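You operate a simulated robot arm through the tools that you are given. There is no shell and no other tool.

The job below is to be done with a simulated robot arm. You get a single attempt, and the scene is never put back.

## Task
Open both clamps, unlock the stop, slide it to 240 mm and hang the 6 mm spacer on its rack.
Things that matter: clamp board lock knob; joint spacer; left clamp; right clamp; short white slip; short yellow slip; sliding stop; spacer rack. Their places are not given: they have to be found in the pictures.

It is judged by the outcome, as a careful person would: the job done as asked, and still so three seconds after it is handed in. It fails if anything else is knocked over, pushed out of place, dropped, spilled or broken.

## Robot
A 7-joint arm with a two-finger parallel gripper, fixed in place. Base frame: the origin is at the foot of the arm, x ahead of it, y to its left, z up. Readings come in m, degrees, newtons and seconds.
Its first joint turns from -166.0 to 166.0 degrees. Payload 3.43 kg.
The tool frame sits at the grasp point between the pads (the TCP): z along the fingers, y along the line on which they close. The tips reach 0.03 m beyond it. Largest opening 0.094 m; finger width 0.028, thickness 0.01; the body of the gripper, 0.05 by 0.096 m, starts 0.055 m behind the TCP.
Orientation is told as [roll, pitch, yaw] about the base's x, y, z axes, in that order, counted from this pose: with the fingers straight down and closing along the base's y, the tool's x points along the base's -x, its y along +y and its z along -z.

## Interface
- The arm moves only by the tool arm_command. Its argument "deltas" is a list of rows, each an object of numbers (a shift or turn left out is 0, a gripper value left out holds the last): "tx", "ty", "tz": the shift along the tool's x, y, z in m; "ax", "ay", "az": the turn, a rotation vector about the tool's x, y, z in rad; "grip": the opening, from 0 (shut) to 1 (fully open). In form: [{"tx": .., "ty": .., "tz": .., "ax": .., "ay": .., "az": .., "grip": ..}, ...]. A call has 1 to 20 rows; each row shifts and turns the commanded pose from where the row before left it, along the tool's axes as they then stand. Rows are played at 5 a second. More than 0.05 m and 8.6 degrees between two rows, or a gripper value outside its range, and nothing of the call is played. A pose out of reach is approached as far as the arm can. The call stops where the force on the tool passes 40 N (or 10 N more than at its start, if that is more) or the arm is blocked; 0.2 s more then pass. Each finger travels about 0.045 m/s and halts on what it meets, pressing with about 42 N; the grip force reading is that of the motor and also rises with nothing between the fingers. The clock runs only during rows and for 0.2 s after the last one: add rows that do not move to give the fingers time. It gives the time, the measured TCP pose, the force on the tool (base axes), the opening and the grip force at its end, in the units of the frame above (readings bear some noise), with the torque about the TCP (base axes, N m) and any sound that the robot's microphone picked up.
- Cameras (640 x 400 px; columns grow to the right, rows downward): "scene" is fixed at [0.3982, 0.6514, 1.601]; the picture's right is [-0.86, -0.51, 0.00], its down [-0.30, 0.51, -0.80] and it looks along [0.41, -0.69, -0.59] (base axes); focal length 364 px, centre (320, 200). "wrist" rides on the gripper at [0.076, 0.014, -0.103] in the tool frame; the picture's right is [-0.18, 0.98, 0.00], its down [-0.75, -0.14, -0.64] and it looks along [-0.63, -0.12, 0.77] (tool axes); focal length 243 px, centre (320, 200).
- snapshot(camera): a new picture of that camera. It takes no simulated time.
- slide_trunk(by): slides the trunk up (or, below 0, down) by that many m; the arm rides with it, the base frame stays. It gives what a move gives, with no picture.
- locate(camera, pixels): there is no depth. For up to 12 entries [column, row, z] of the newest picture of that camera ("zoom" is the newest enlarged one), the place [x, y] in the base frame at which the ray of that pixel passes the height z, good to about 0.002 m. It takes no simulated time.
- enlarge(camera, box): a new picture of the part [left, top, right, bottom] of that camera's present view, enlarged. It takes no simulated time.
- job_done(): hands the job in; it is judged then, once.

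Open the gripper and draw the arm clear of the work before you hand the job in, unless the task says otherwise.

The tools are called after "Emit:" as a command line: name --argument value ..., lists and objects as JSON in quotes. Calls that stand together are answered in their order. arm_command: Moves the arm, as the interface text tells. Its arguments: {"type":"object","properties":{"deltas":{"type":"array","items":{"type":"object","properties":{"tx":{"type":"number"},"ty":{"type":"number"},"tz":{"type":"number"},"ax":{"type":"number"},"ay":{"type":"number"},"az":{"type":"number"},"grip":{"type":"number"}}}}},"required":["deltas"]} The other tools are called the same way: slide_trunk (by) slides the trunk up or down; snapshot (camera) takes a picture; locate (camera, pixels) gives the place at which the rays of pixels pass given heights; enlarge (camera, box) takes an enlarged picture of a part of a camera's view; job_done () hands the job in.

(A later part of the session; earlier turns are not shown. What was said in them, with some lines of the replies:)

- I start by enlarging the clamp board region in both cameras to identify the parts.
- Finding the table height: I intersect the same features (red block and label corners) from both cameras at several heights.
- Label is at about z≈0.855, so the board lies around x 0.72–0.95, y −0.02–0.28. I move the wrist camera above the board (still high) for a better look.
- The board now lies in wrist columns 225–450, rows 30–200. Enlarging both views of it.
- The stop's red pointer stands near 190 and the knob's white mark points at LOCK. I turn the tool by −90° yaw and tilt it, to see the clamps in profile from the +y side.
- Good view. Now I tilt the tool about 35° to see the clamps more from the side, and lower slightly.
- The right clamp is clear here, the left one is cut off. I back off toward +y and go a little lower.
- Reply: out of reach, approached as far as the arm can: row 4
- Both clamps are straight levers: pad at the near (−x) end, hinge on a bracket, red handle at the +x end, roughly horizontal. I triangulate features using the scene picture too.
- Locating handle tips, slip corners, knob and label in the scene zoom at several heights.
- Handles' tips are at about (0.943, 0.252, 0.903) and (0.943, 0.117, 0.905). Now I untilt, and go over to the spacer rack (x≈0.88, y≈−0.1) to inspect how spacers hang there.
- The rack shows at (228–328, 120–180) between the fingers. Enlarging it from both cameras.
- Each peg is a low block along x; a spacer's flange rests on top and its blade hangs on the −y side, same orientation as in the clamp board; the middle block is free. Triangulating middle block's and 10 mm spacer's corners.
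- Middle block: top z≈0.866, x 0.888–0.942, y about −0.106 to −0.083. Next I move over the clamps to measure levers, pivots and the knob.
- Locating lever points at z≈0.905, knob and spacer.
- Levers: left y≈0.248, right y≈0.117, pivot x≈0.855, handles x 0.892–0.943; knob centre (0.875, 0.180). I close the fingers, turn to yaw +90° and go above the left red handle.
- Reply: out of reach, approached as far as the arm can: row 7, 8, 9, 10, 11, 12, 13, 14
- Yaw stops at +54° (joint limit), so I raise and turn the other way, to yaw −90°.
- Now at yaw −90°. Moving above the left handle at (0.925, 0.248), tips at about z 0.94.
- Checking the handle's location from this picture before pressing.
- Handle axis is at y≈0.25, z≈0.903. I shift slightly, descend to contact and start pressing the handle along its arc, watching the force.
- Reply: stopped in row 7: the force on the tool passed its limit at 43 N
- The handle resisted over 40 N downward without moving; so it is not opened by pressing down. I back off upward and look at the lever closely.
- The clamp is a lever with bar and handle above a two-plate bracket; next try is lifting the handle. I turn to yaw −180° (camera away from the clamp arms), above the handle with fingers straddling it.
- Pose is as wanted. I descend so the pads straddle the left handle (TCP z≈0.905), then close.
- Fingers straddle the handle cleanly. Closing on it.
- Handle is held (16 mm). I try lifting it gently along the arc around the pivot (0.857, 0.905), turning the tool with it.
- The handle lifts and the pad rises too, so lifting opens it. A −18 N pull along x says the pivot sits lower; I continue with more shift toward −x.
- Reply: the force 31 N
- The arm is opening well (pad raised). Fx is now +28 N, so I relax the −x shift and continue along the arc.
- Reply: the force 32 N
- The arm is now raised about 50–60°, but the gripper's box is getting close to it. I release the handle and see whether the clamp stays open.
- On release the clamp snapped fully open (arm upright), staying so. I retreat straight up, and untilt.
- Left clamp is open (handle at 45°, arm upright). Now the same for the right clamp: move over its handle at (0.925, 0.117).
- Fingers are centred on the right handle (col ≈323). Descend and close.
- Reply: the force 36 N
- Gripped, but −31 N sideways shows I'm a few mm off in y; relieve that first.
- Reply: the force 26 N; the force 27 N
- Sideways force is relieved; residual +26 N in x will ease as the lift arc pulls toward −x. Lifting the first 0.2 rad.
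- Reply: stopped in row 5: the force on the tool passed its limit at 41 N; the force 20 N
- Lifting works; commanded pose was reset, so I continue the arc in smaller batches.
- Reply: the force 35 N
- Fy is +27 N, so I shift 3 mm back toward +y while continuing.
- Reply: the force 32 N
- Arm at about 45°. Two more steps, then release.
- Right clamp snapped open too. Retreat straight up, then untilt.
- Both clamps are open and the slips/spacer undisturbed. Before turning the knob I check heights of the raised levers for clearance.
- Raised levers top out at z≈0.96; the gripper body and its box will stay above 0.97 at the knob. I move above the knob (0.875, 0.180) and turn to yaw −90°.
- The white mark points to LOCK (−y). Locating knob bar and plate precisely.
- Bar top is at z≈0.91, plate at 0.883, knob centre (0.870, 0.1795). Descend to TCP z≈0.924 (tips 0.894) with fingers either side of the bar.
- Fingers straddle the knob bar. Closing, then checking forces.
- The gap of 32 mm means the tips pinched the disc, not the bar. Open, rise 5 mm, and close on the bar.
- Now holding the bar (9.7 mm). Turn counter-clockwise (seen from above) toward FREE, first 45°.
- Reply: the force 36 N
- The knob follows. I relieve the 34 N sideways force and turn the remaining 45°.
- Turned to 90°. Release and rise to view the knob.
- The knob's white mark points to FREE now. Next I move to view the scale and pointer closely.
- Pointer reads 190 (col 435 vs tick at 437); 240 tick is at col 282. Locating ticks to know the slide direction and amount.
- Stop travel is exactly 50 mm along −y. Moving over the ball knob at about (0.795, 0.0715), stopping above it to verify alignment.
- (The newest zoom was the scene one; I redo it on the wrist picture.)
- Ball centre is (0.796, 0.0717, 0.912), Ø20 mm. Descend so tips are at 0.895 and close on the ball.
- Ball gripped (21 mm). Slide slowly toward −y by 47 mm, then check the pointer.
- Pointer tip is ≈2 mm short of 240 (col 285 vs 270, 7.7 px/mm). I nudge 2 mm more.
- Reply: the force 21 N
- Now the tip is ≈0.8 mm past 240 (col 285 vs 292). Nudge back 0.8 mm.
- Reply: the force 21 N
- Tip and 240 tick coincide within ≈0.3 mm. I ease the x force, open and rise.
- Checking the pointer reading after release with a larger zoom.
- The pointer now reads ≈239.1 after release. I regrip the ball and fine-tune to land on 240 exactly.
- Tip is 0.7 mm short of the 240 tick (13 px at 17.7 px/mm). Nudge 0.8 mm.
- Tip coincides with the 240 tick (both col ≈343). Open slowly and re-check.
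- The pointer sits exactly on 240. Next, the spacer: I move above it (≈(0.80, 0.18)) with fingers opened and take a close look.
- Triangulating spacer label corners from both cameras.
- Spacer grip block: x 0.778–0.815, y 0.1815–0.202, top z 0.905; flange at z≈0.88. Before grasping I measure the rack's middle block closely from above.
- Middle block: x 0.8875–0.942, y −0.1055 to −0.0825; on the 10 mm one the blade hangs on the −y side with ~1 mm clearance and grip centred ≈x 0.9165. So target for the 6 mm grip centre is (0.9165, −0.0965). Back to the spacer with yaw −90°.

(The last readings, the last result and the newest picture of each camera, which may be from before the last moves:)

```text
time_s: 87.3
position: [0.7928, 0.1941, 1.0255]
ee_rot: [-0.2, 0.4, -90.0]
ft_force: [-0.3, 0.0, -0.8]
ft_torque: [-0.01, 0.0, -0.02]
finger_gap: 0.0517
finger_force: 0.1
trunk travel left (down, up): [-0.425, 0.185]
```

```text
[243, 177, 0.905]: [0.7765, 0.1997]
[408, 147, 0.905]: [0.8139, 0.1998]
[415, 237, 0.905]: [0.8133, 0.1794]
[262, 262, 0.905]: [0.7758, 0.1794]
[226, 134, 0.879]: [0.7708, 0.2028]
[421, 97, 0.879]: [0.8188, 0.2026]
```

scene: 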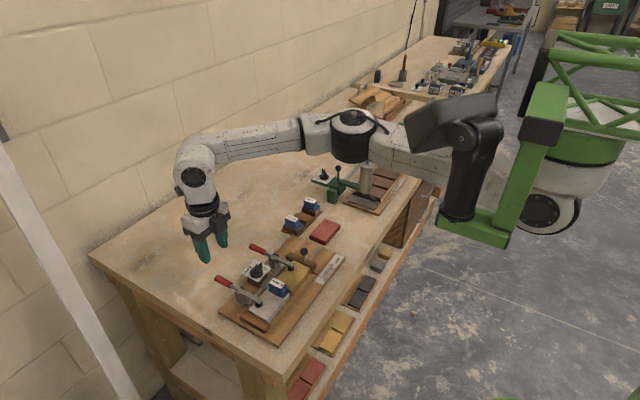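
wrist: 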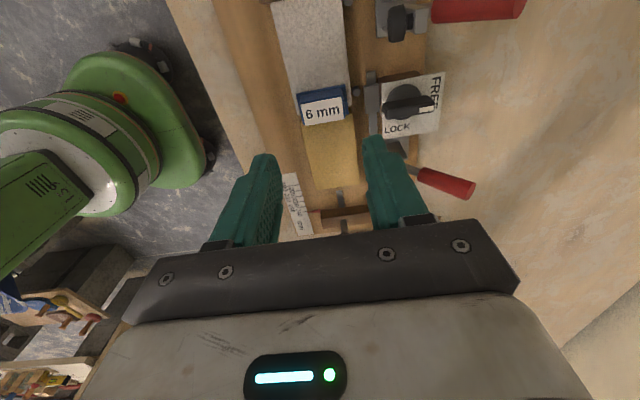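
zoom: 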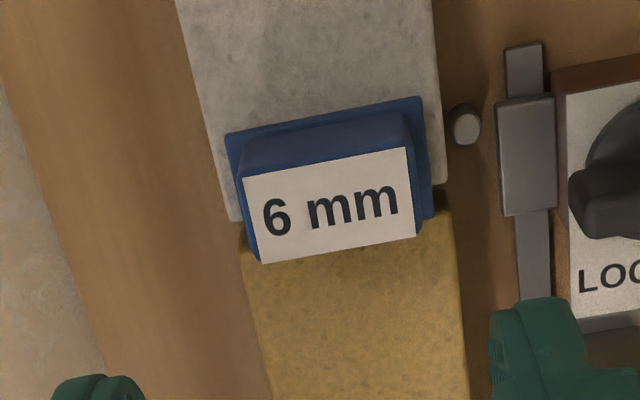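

Spacer grip centre ≈ (0.796, 0.191). Descend to TCP z≈0.918 straddling it along x.

Emit:
arm_command --deltas '[{"ty": 0.0032, "tx": -0.003, "tz": 0.02}, {"tz": 0.03}, {"tz": 0.03}, {"tz": 0.015}, {"tz": 0.0125}, {}]'

Emit:
snapshot --camera "wrist"

Emit:
enlarge --camera "scene" --box '[235, 245, 325, 315]'

```text
time_s: 88.7
position: [0.7961, 0.1927, 0.9166]
ee_rot: [0.0, 0.3, -89.9]
ft_force: [-0.5, 0.3, 0.7]
ft_torque: [0.01, 0.01, 0.02]
finger_gap: 0.0517
finger_force: 0.0
trunk travel left (down, up): [-0.425, 0.185]
```

```text
taken
```

wrist: 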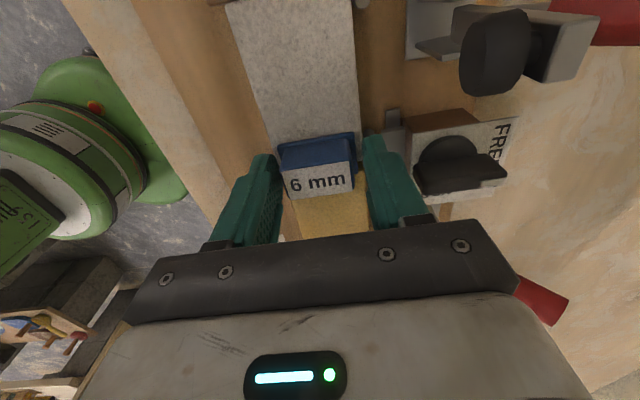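

```text
5.71 times, centred on (280, 280) of scene
```

zoom: 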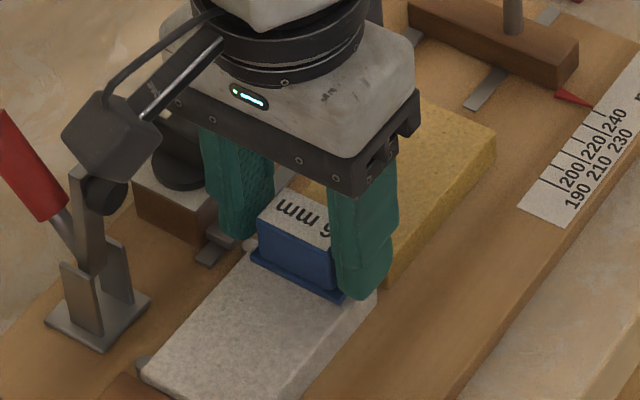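

Fingers straddle the grip block, clear of everything. Close and check.

Emit:
arm_command --deltas '[{"grip": 0.42}, {"grip": 0.3}, {"grip": 0.0}, {}, {}]'

Emit:
enlarge --camera "wrist" --box '[240, 100, 400, 200]'

```text
time_s: 89.9
position: [0.7965, 0.1921, 0.9172]
ee_rot: [-0.1, 0.4, -90.0]
ft_force: [0.7, 0.0, -0.8]
ft_torque: [0.02, 0.04, -0.01]
finger_gap: 0.0388
finger_force: 41.7
trunk travel left (down, up): [-0.425, 0.185]
```

```text
4.00 times, centred on (320, 150) of wrist
```

zoom: 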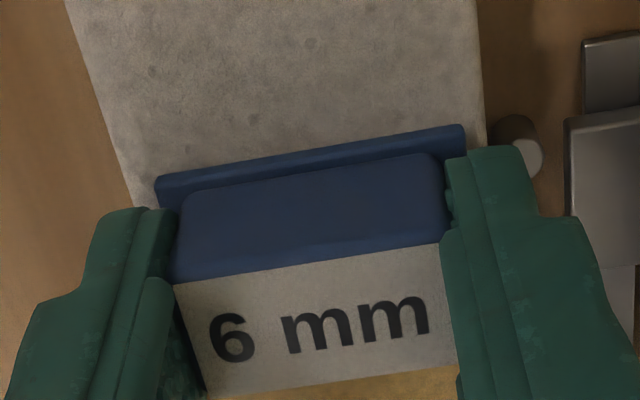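

Gripped at 38.8 mm. I note its y offset, then lift slowly straight up.

Emit:
locate --camera "zoom" --pixels '[[175, 284, 0.905], [440, 242, 0.905], [205, 397, 0.905], [458, 362, 0.905], [465, 140, 0.88], [157, 190, 0.88]]'

Emit:
arm_command --deltas '[{"tz": -0.005}, {"tz": -0.01}, {"tz": -0.015}, {"tz": -0.02}, {"tz": -0.02}, {"tz": -0.02}, {}]'

Emit:
enlarge --camera "scene" --box '[205, 215, 325, 315]'

Emit:
snapshot --camera "wrist"

```text
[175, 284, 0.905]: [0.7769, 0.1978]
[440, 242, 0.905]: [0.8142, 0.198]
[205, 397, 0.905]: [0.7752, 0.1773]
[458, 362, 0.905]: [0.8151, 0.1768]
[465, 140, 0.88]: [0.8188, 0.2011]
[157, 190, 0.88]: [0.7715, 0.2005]
```

```text
time_s: 91.5
position: [0.7962, 0.1913, 1.0064]
ee_rot: [0.0, 0.4, -89.9]
ft_force: [0.2, 0.0, -0.4]
ft_torque: [0.0, 0.01, 0.0]
finger_gap: 0.0386
finger_force: 42.2
trunk travel left (down, up): [-0.425, 0.185]
```

```text
4.00 times, centred on (265, 265) of scene
```

zoom: 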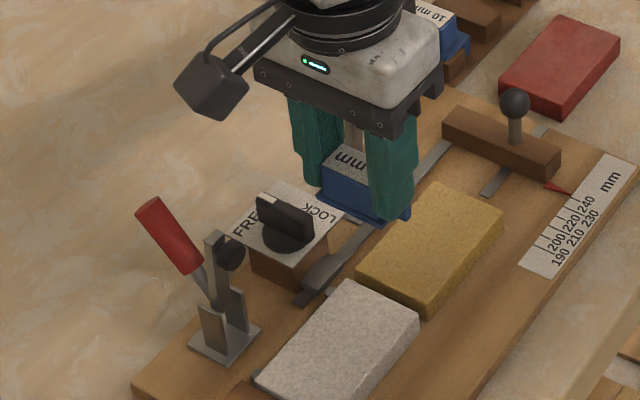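

```text
taken
```

wrist: 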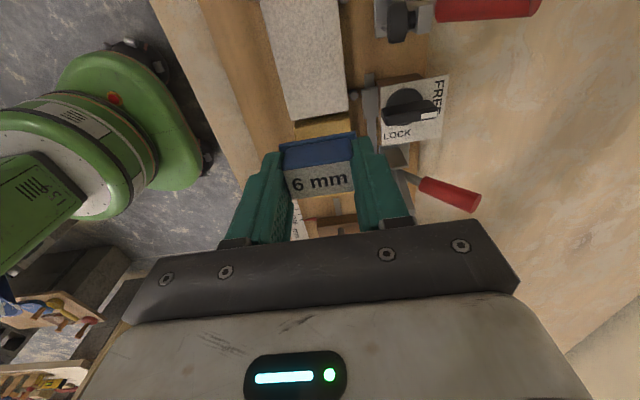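

Spacer is out, slips stayed put. I raise a bit and carry it: first −y at x≈0.796, then +x to above the rack's middle block.

Emit:
arm_command --deltas '[{"tz": -0.03}, {"tx": -0.04}, {"tx": -0.04}, {"tx": -0.04}, {"tx": -0.04}, {"tx": -0.04}, {"tx": -0.04}, {"tx": -0.0275, "ty": 0.02}, {"ty": 0.033}, {"ty": 0.034}, {"ty": 0.0335}, {}, {}]'

Emit:
snapshot --camera "wrist"

Emit:
enlarge --camera "scene" --box '[265, 170, 345, 240]'

```text
time_s: 94.3
position: [0.9164, -0.0769, 1.0332]
ee_rot: [-0.1, 0.3, -89.9]
ft_force: [-0.9, -0.5, -0.8]
ft_torque: [0.0, 0.01, 0.01]
finger_gap: 0.0387
finger_force: 41.4
trunk travel left (down, up): [-0.425, 0.185]
```

```text
taken
```

wrist: 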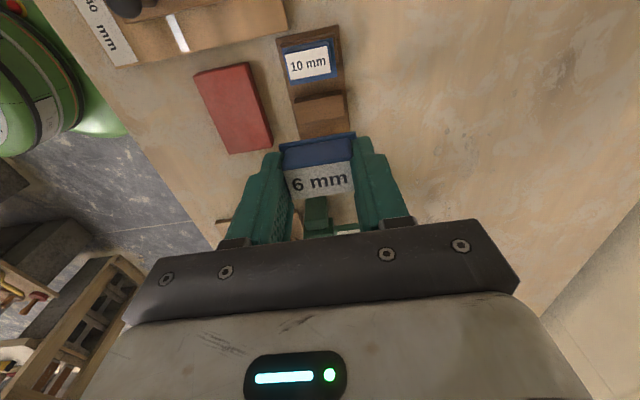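

```text
5.71 times, centred on (305, 205) of scene
```

zoom: 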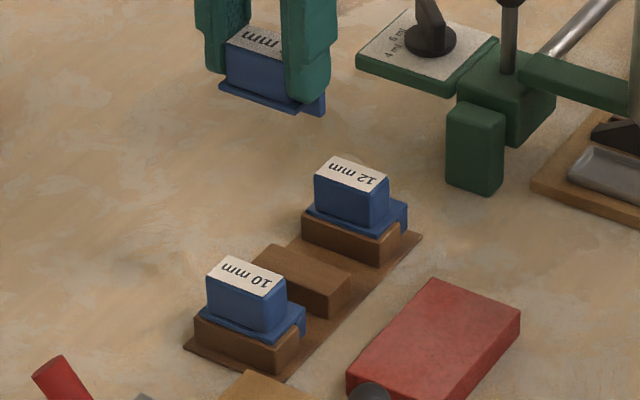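

y is at −0.077; I go 19 mm further −y to −0.096 and descend to TCP z≈0.95 (blade still above block), then inspect.

Emit:
arm_command --deltas '[{"tx": -0.0095}, {"tx": -0.0095}, {"tz": 0.03}, {"tz": 0.03}, {"tz": 0.022}, {}, {}]'

Emit:
snapshot --camera "wrist"

Emit:
enlarge --camera "scene" --box '[275, 185, 335, 225]'

Emit:
enlarge --camera "wrist" --box '[240, 40, 400, 200]'

```text
time_s: 95.9
position: [0.919, -0.0954, 0.954]
ee_rot: [-0.2, 0.4, -89.9]
ft_force: [-0.2, 0.4, 0.6]
ft_torque: [-0.02, -0.04, -0.01]
finger_gap: 0.0387
finger_force: 41.3
trunk travel left (down, up): [-0.425, 0.185]
```

```text
taken
```

wrist: 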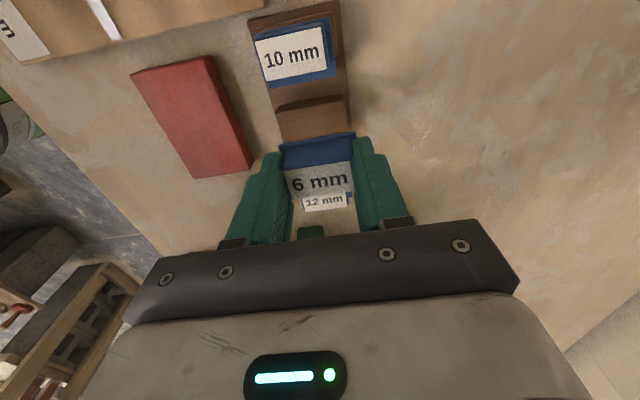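

```text
10.00 times, centred on (305, 205) of scene
```

zoom: 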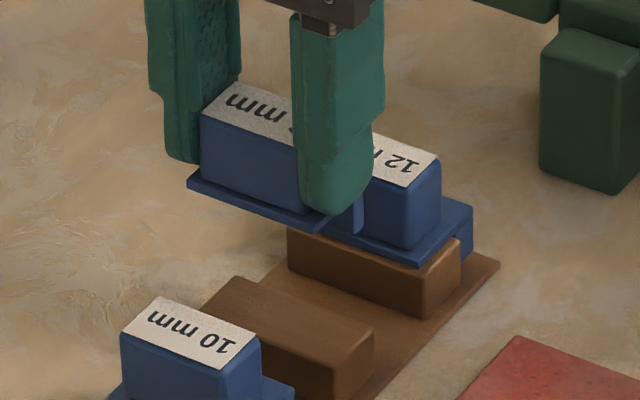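

```text
2.50 times, centred on (320, 120) of wrist
```

zoom: 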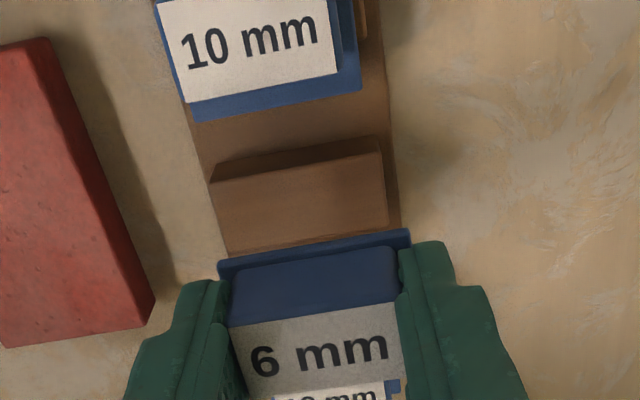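

Locating the flange corner of the held spacer relative to the block.

Emit:
locate --camera "wrist" --pixels '[[279.5, 143.5, 0.914], [355, 132, 0.914], [277, 111, 0.866], [345.5, 100, 0.866], [287, 165, 0.942]]'

Emit:
enlarge --camera "scene" --box '[275, 185, 335, 225]'

Emit:
locate --camera "zoom" --pixels '[[312, 231, 0.914], [188, 184, 0.914], [362, 200, 0.917], [362, 230, 0.9], [362, 230, 0.895], [335, 368, 0.866], [375, 333, 0.866]]'

```text
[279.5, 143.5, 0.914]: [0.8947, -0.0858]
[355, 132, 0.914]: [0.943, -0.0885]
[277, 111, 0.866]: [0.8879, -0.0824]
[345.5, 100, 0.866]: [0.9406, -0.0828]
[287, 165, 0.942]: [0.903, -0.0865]
```

```text
10.00 times, centred on (305, 205) of scene
```

zoom: 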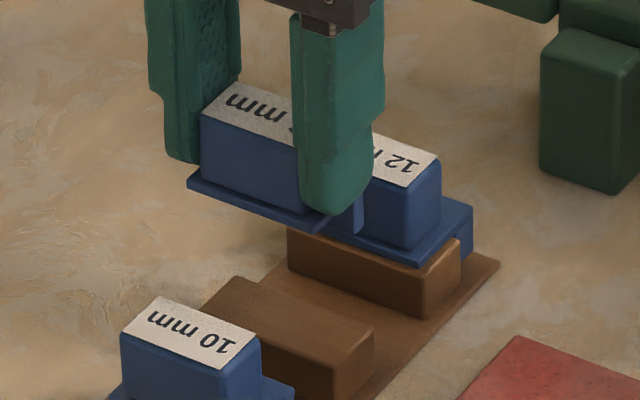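

```text
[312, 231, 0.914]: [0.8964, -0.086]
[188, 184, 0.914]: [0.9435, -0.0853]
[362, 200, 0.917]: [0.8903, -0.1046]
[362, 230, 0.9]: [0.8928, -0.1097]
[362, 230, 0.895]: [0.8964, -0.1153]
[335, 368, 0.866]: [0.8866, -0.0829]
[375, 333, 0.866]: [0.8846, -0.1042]
```

Flange +y edge at −0.0865 vs block face −0.0825: the blade will pass with ≈3 mm clearance from the block's −y face. Fix x by −2.5 mm, descend to just above.

Emit:
arm_command --deltas '[{"ty": -0.0025, "tz": 0.012}, {"tz": 0.012}, {"tz": 0.008}, {}]'

Emit:
enlarge --camera "scene" --box '[275, 185, 335, 225]'

```text
time_s: 96.9
position: [0.9153, -0.0953, 0.9217]
ee_rot: [0.0, 0.3, -89.9]
ft_force: [0.7, -0.3, -0.6]
ft_torque: [-0.01, 0.01, -0.01]
finger_gap: 0.0388
finger_force: 41.7
trunk travel left (down, up): [-0.425, 0.185]
```

```text
10.00 times, centred on (305, 205) of scene
```

zoom: 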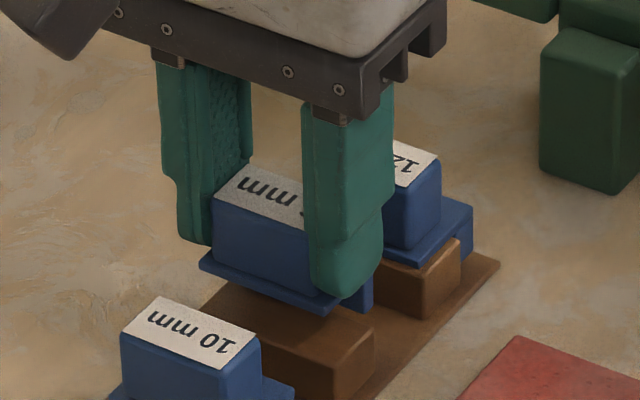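

Just above the block, no contact yet, blade on the −y side. Continue down in small steps.

Emit:
arm_command --deltas '[{"tz": 0.004}, {"tz": 0.004}, {}, {}]'

Emit:
enlarge --camera "scene" --box '[275, 185, 335, 225]'

```text
time_s: 97.9
position: [0.9164, -0.0941, 0.915]
ee_rot: [-0.1, 0.3, -89.8]
ft_force: [0.3, 0.7, -0.4]
ft_torque: [-0.03, 0.0, -0.01]
finger_gap: 0.0386
finger_force: 42.4
trunk travel left (down, up): [-0.425, 0.185]
```

```text
10.00 times, centred on (305, 205) of scene
```

zoom: 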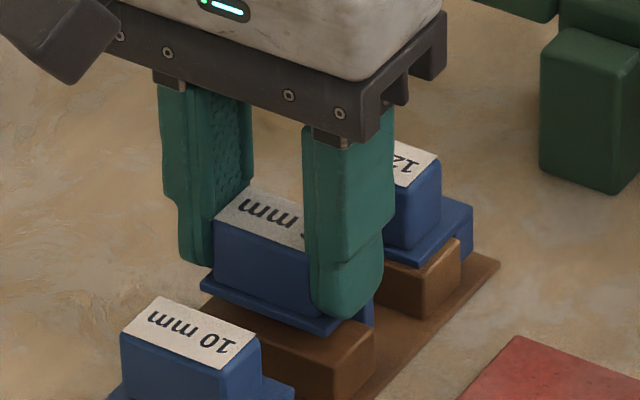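

Emit:
arm_command --deltas '[{"tz": 0.002}, {"tz": 0.002}, {}]'

Emit:
enlarge --camera "scene" --box '[275, 185, 335, 225]'

```text
time_s: 98.7
position: [0.9161, -0.0957, 0.9086]
ee_rot: [-0.1, 0.3, -89.9]
ft_force: [0.4, 0.8, 0.0]
ft_torque: [-0.01, -0.02, -0.03]
finger_gap: 0.0386
finger_force: 42.3
trunk travel left (down, up): [-0.425, 0.185]
```

```text
10.00 times, centred on (305, 205) of scene
```

zoom: 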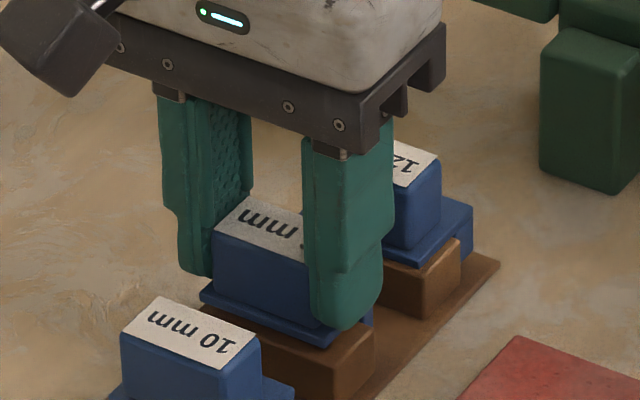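

Flange is almost on the block, still no contact force. Keep going 1.5 mm at a time.

Emit:
arm_command --deltas '[{"tz": 0.0015}, {"tz": 0.0015}, {}]'

Emit:
enlarge --camera "scene" --box '[275, 185, 335, 225]'

```text
time_s: 99.5
position: [0.9172, -0.0954, 0.9081]
ee_rot: [0.0, 0.4, -89.9]
ft_force: [-1.1, -0.6, 0.4]
ft_torque: [0.0, -0.03, -0.02]
finger_gap: 0.0387
finger_force: 41.9
trunk travel left (down, up): [-0.425, 0.185]
```

```text
10.00 times, centred on (305, 205) of scene
```

zoom: 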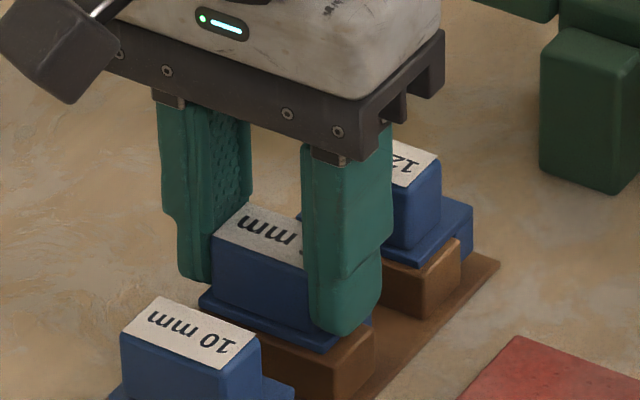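

Emit:
arm_command --deltas '[{"tz": 0.0015}, {}, {}]'

```text
time_s: 100.3
position: [0.9162, -0.0949, 0.9084]
ee_rot: [0.0, 0.4, -89.9]
ft_force: [-0.3, -1.5, 21.2]
ft_torque: [-0.05, 0.03, -0.02]
finger_gap: 0.0385
finger_force: 41.9
trunk travel left (down, up): [-0.425, 0.185]
```

Contact: 21 N upward with almost no torque, so the flange sits flat. I check the view, then back off the load slightly.

Emit:
arm_command --deltas '[{"tz": -0.0015}, {}]'

Emit:
enlarge --camera "scene" --box '[280, 190, 330, 225]'

Emit:
enlarge --camera "wrist" --box '[240, 80, 400, 220]'

```text
time_s: 100.9
position: [0.916, -0.0947, 0.9083]
ee_rot: [0.0, 0.4, -89.8]
ft_force: [5.9, -1.4, 15.5]
ft_torque: [-0.03, -0.14, 0.0]
finger_gap: 0.0387
finger_force: 42.0
trunk travel left (down, up): [-0.425, 0.185]
```

```text
11.43 times, centred on (305, 208) of scene
```

zoom: 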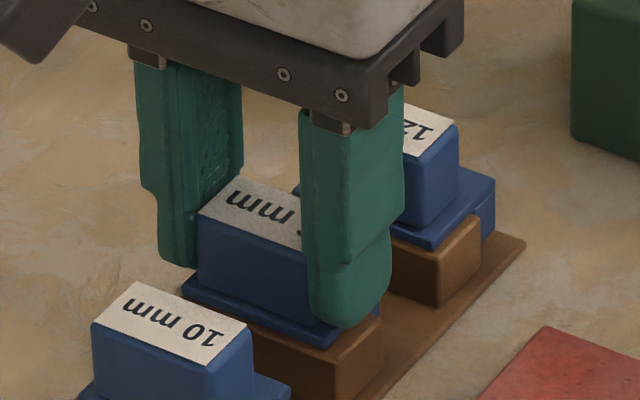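

```text
2.86 times, centred on (320, 150) of wrist
```

zoom: 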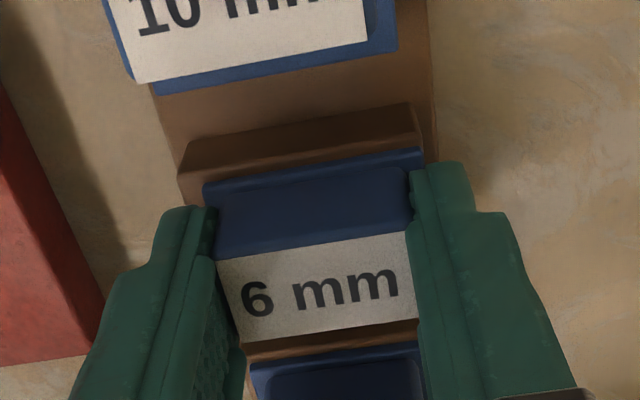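

Flange sits on the block, about 4 mm toward −y of flush. I lighten the load and slide it 2.5 mm toward +y for a better seat, watching Fy.

Emit:
arm_command --deltas '[{"tz": -0.0015}, {"tx": 0.0012}, {"tx": 0.0013}, {}, {}]'

Emit:
enlarge --camera "wrist" --box '[240, 80, 400, 220]'

```text
time_s: 102.1
position: [0.9143, -0.0927, 0.9069]
ee_rot: [-0.3, 0.3, -89.9]
ft_force: [-2.4, -5.3, 0.1]
ft_torque: [-0.16, 0.05, -0.07]
finger_gap: 0.0386
finger_force: 41.8
trunk travel left (down, up): [-0.425, 0.185]
```

```text
2.86 times, centred on (320, 150) of wrist
```

zoom: 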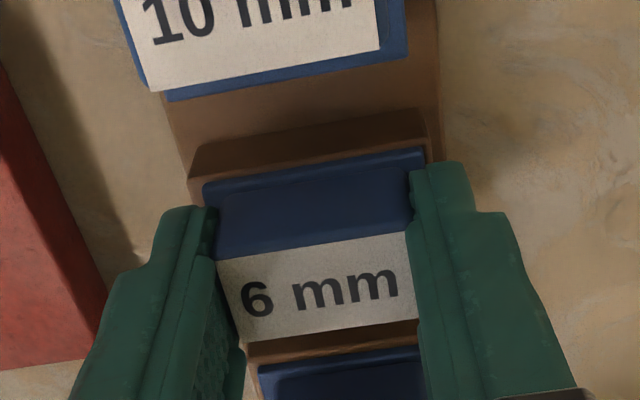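

Light Fy (−5 N): the blade is now close to/at the block. Release the spacer and rise straight up.

Emit:
arm_command --deltas '[{"tx": -0.0006}, {"grip": 0.45}, {"grip": 0.53}, {}, {}, {}]'

Emit:
enlarge --camera "wrist" --box '[240, 80, 400, 220]'

Emit:
enlarge --camera "scene" --box '[280, 190, 330, 225]'

```text
time_s: 103.5
position: [0.9145, -0.0941, 0.9086]
ee_rot: [0.0, 0.3, -89.9]
ft_force: [0.7, 0.5, 0.7]
ft_torque: [0.01, -0.02, 0.03]
finger_gap: 0.05
finger_force: 0.0
trunk travel left (down, up): [-0.425, 0.185]
```

```text
2.86 times, centred on (320, 150) of wrist
```

zoom: 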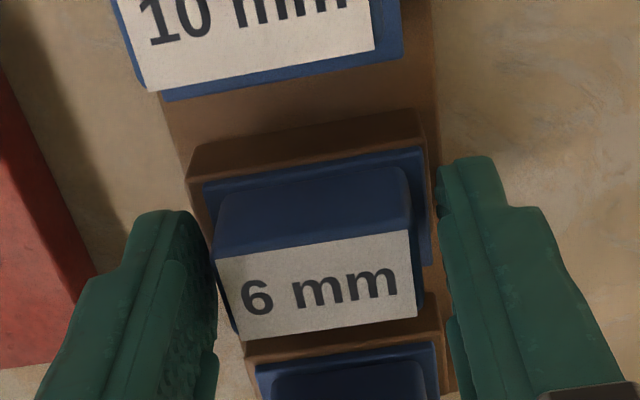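

```text
11.43 times, centred on (305, 208) of scene
```

zoom: 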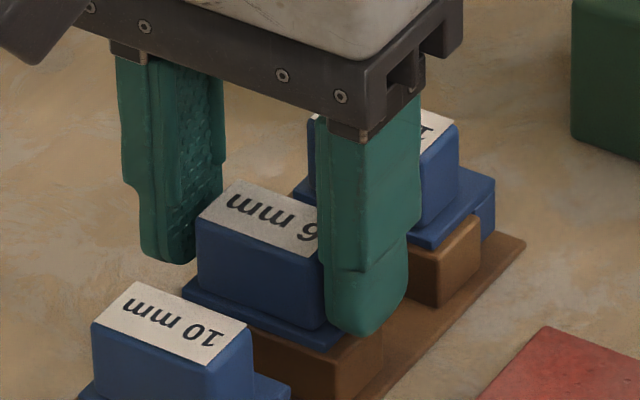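

Spacer hangs level on the middle block. The −x finger is a little close to it, so I shift 2 mm toward −x, then rise slowly.

Emit:
arm_command --deltas '[{"ty": -0.002}, {"tz": -0.005}, {"tz": -0.01}, {"tz": -0.015}, {"tz": -0.03}, {"tz": -0.03}, {"tz": -0.03}, {}]'

Emit:
snapshot --camera "wrist"

Emit:
enlarge --camera "scene" --box '[275, 185, 335, 225]'

Emit:
enlarge --camera "scene" --box '[205, 225, 350, 345]'

```text
time_s: 105.3
position: [0.9137, -0.0943, 1.0293]
ee_rot: [0.0, 0.3, -89.9]
ft_force: [-0.1, -0.1, 0.9]
ft_torque: [-0.01, 0.01, -0.03]
finger_gap: 0.0497
finger_force: 0.0
trunk travel left (down, up): [-0.425, 0.185]
```

```text
taken
```

wrist: 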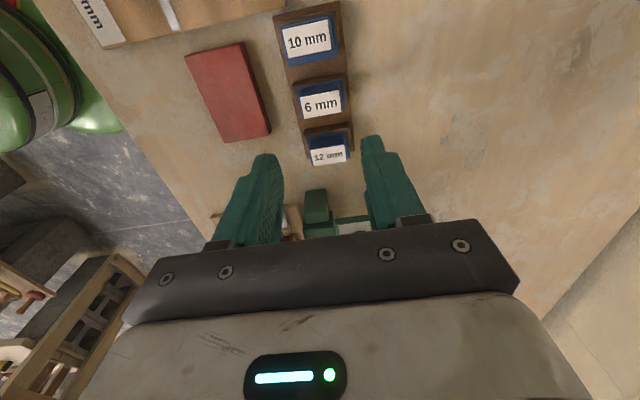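

```text
10.00 times, centred on (305, 205) of scene
```

zoom: 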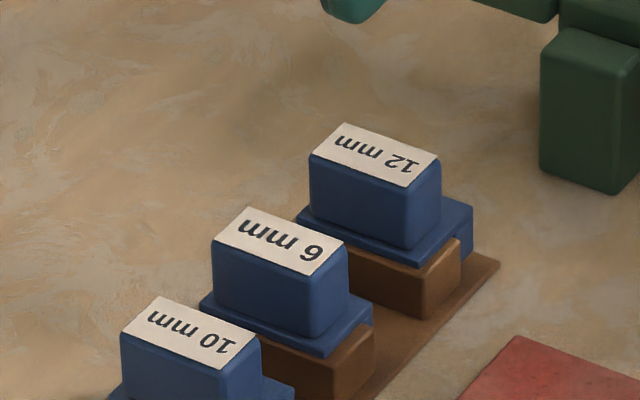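

```text
3.33 times, centred on (278, 285) of scene
```

zoom: 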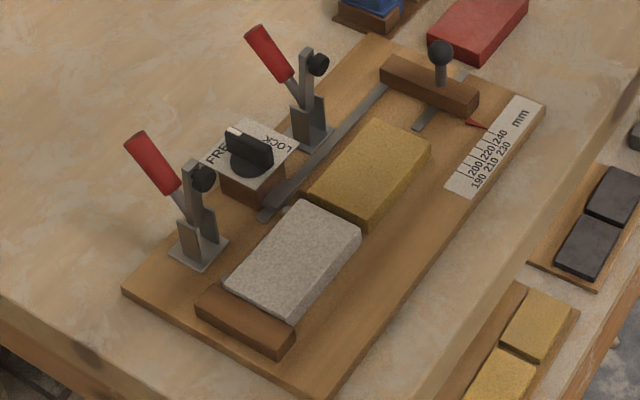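

All done in the pictures: both clamps open, knob on FREE, pointer at 240, spacer on the middle peg, slips in place. I withdraw the arm up and back.

Emit:
arm_command --deltas '[{"tz": -0.04}, {"tz": -0.04}, {"tz": -0.04}, {"ty": -0.04}, {"ty": -0.04}, {"ty": -0.04}, {"ty": -0.04}, {"ty": -0.04}, {"grip": 1.0}, {}, {}]'

Emit:
snapshot --camera "scene"

Emit:
enlarge --camera "scene" --box '[210, 190, 350, 300]'

Emit:
enlarge --camera "scene" --box '[310, 245, 350, 270]'

```text
time_s: 107.7
position: [0.7166, -0.0958, 1.1478]
ee_rot: [-0.1, 0.5, -89.9]
ft_force: [-0.2, -0.6, 0.7]
ft_torque: [-0.02, -0.01, 0.02]
finger_gap: 0.0942
finger_force: 0.1
trunk travel left (down, up): [-0.425, 0.185]
```

```text
taken
```

scene: 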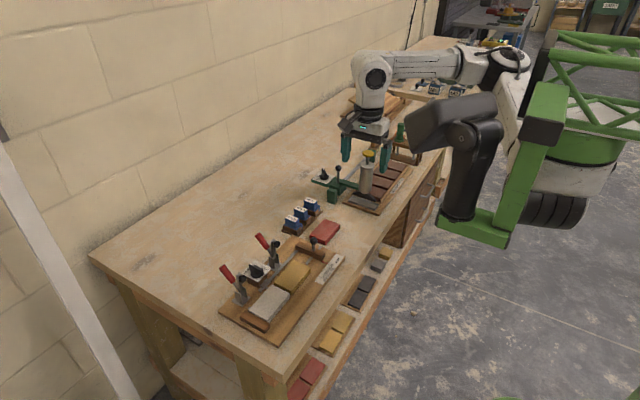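

```text
3.64 times, centred on (280, 245) of scene
```

zoom: 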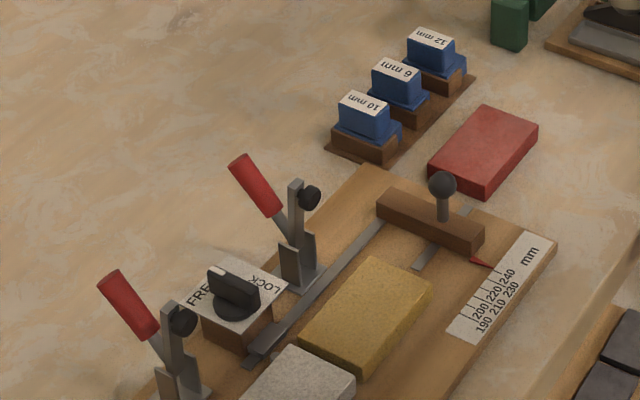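

```text
16.00 times, centred on (330, 258) of scene
```

zoom: 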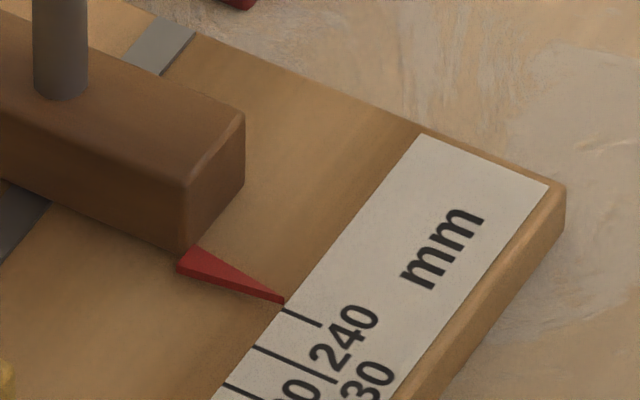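

The arm is clear, the gripper is open, and the final pictures show every part of the task done and nothing else disturbed. Handing in.

Emit:
job_done

```text
The job is handed in.
```

The job is done and handed in; no verdict came back. The last pictures show:

- **Clamps:** both are open, with arms upright. They open by lifting the red handle, and each snapped fully open on release. I first tried pressing the left handle down. It did not move at about 43 N, so I stopped and left it as it was.
- **Lock knob:** the white mark points at FREE.
- **Stop:** the pointer sits on the 240 mm tick. My first try had settled about 1 mm short after release, so I regripped it and corrected. The knob is still on FREE, because the task did not ask for it to be locked again.
- **6 mm spacer:** it hangs level on the middle peg of the rack, between the 10 mm and 12 mm ones.
- **Everything else:** both slips stayed in place, and I saw nothing knocked or moved.

The gripper is open and the arm is drawn back clear of the work.
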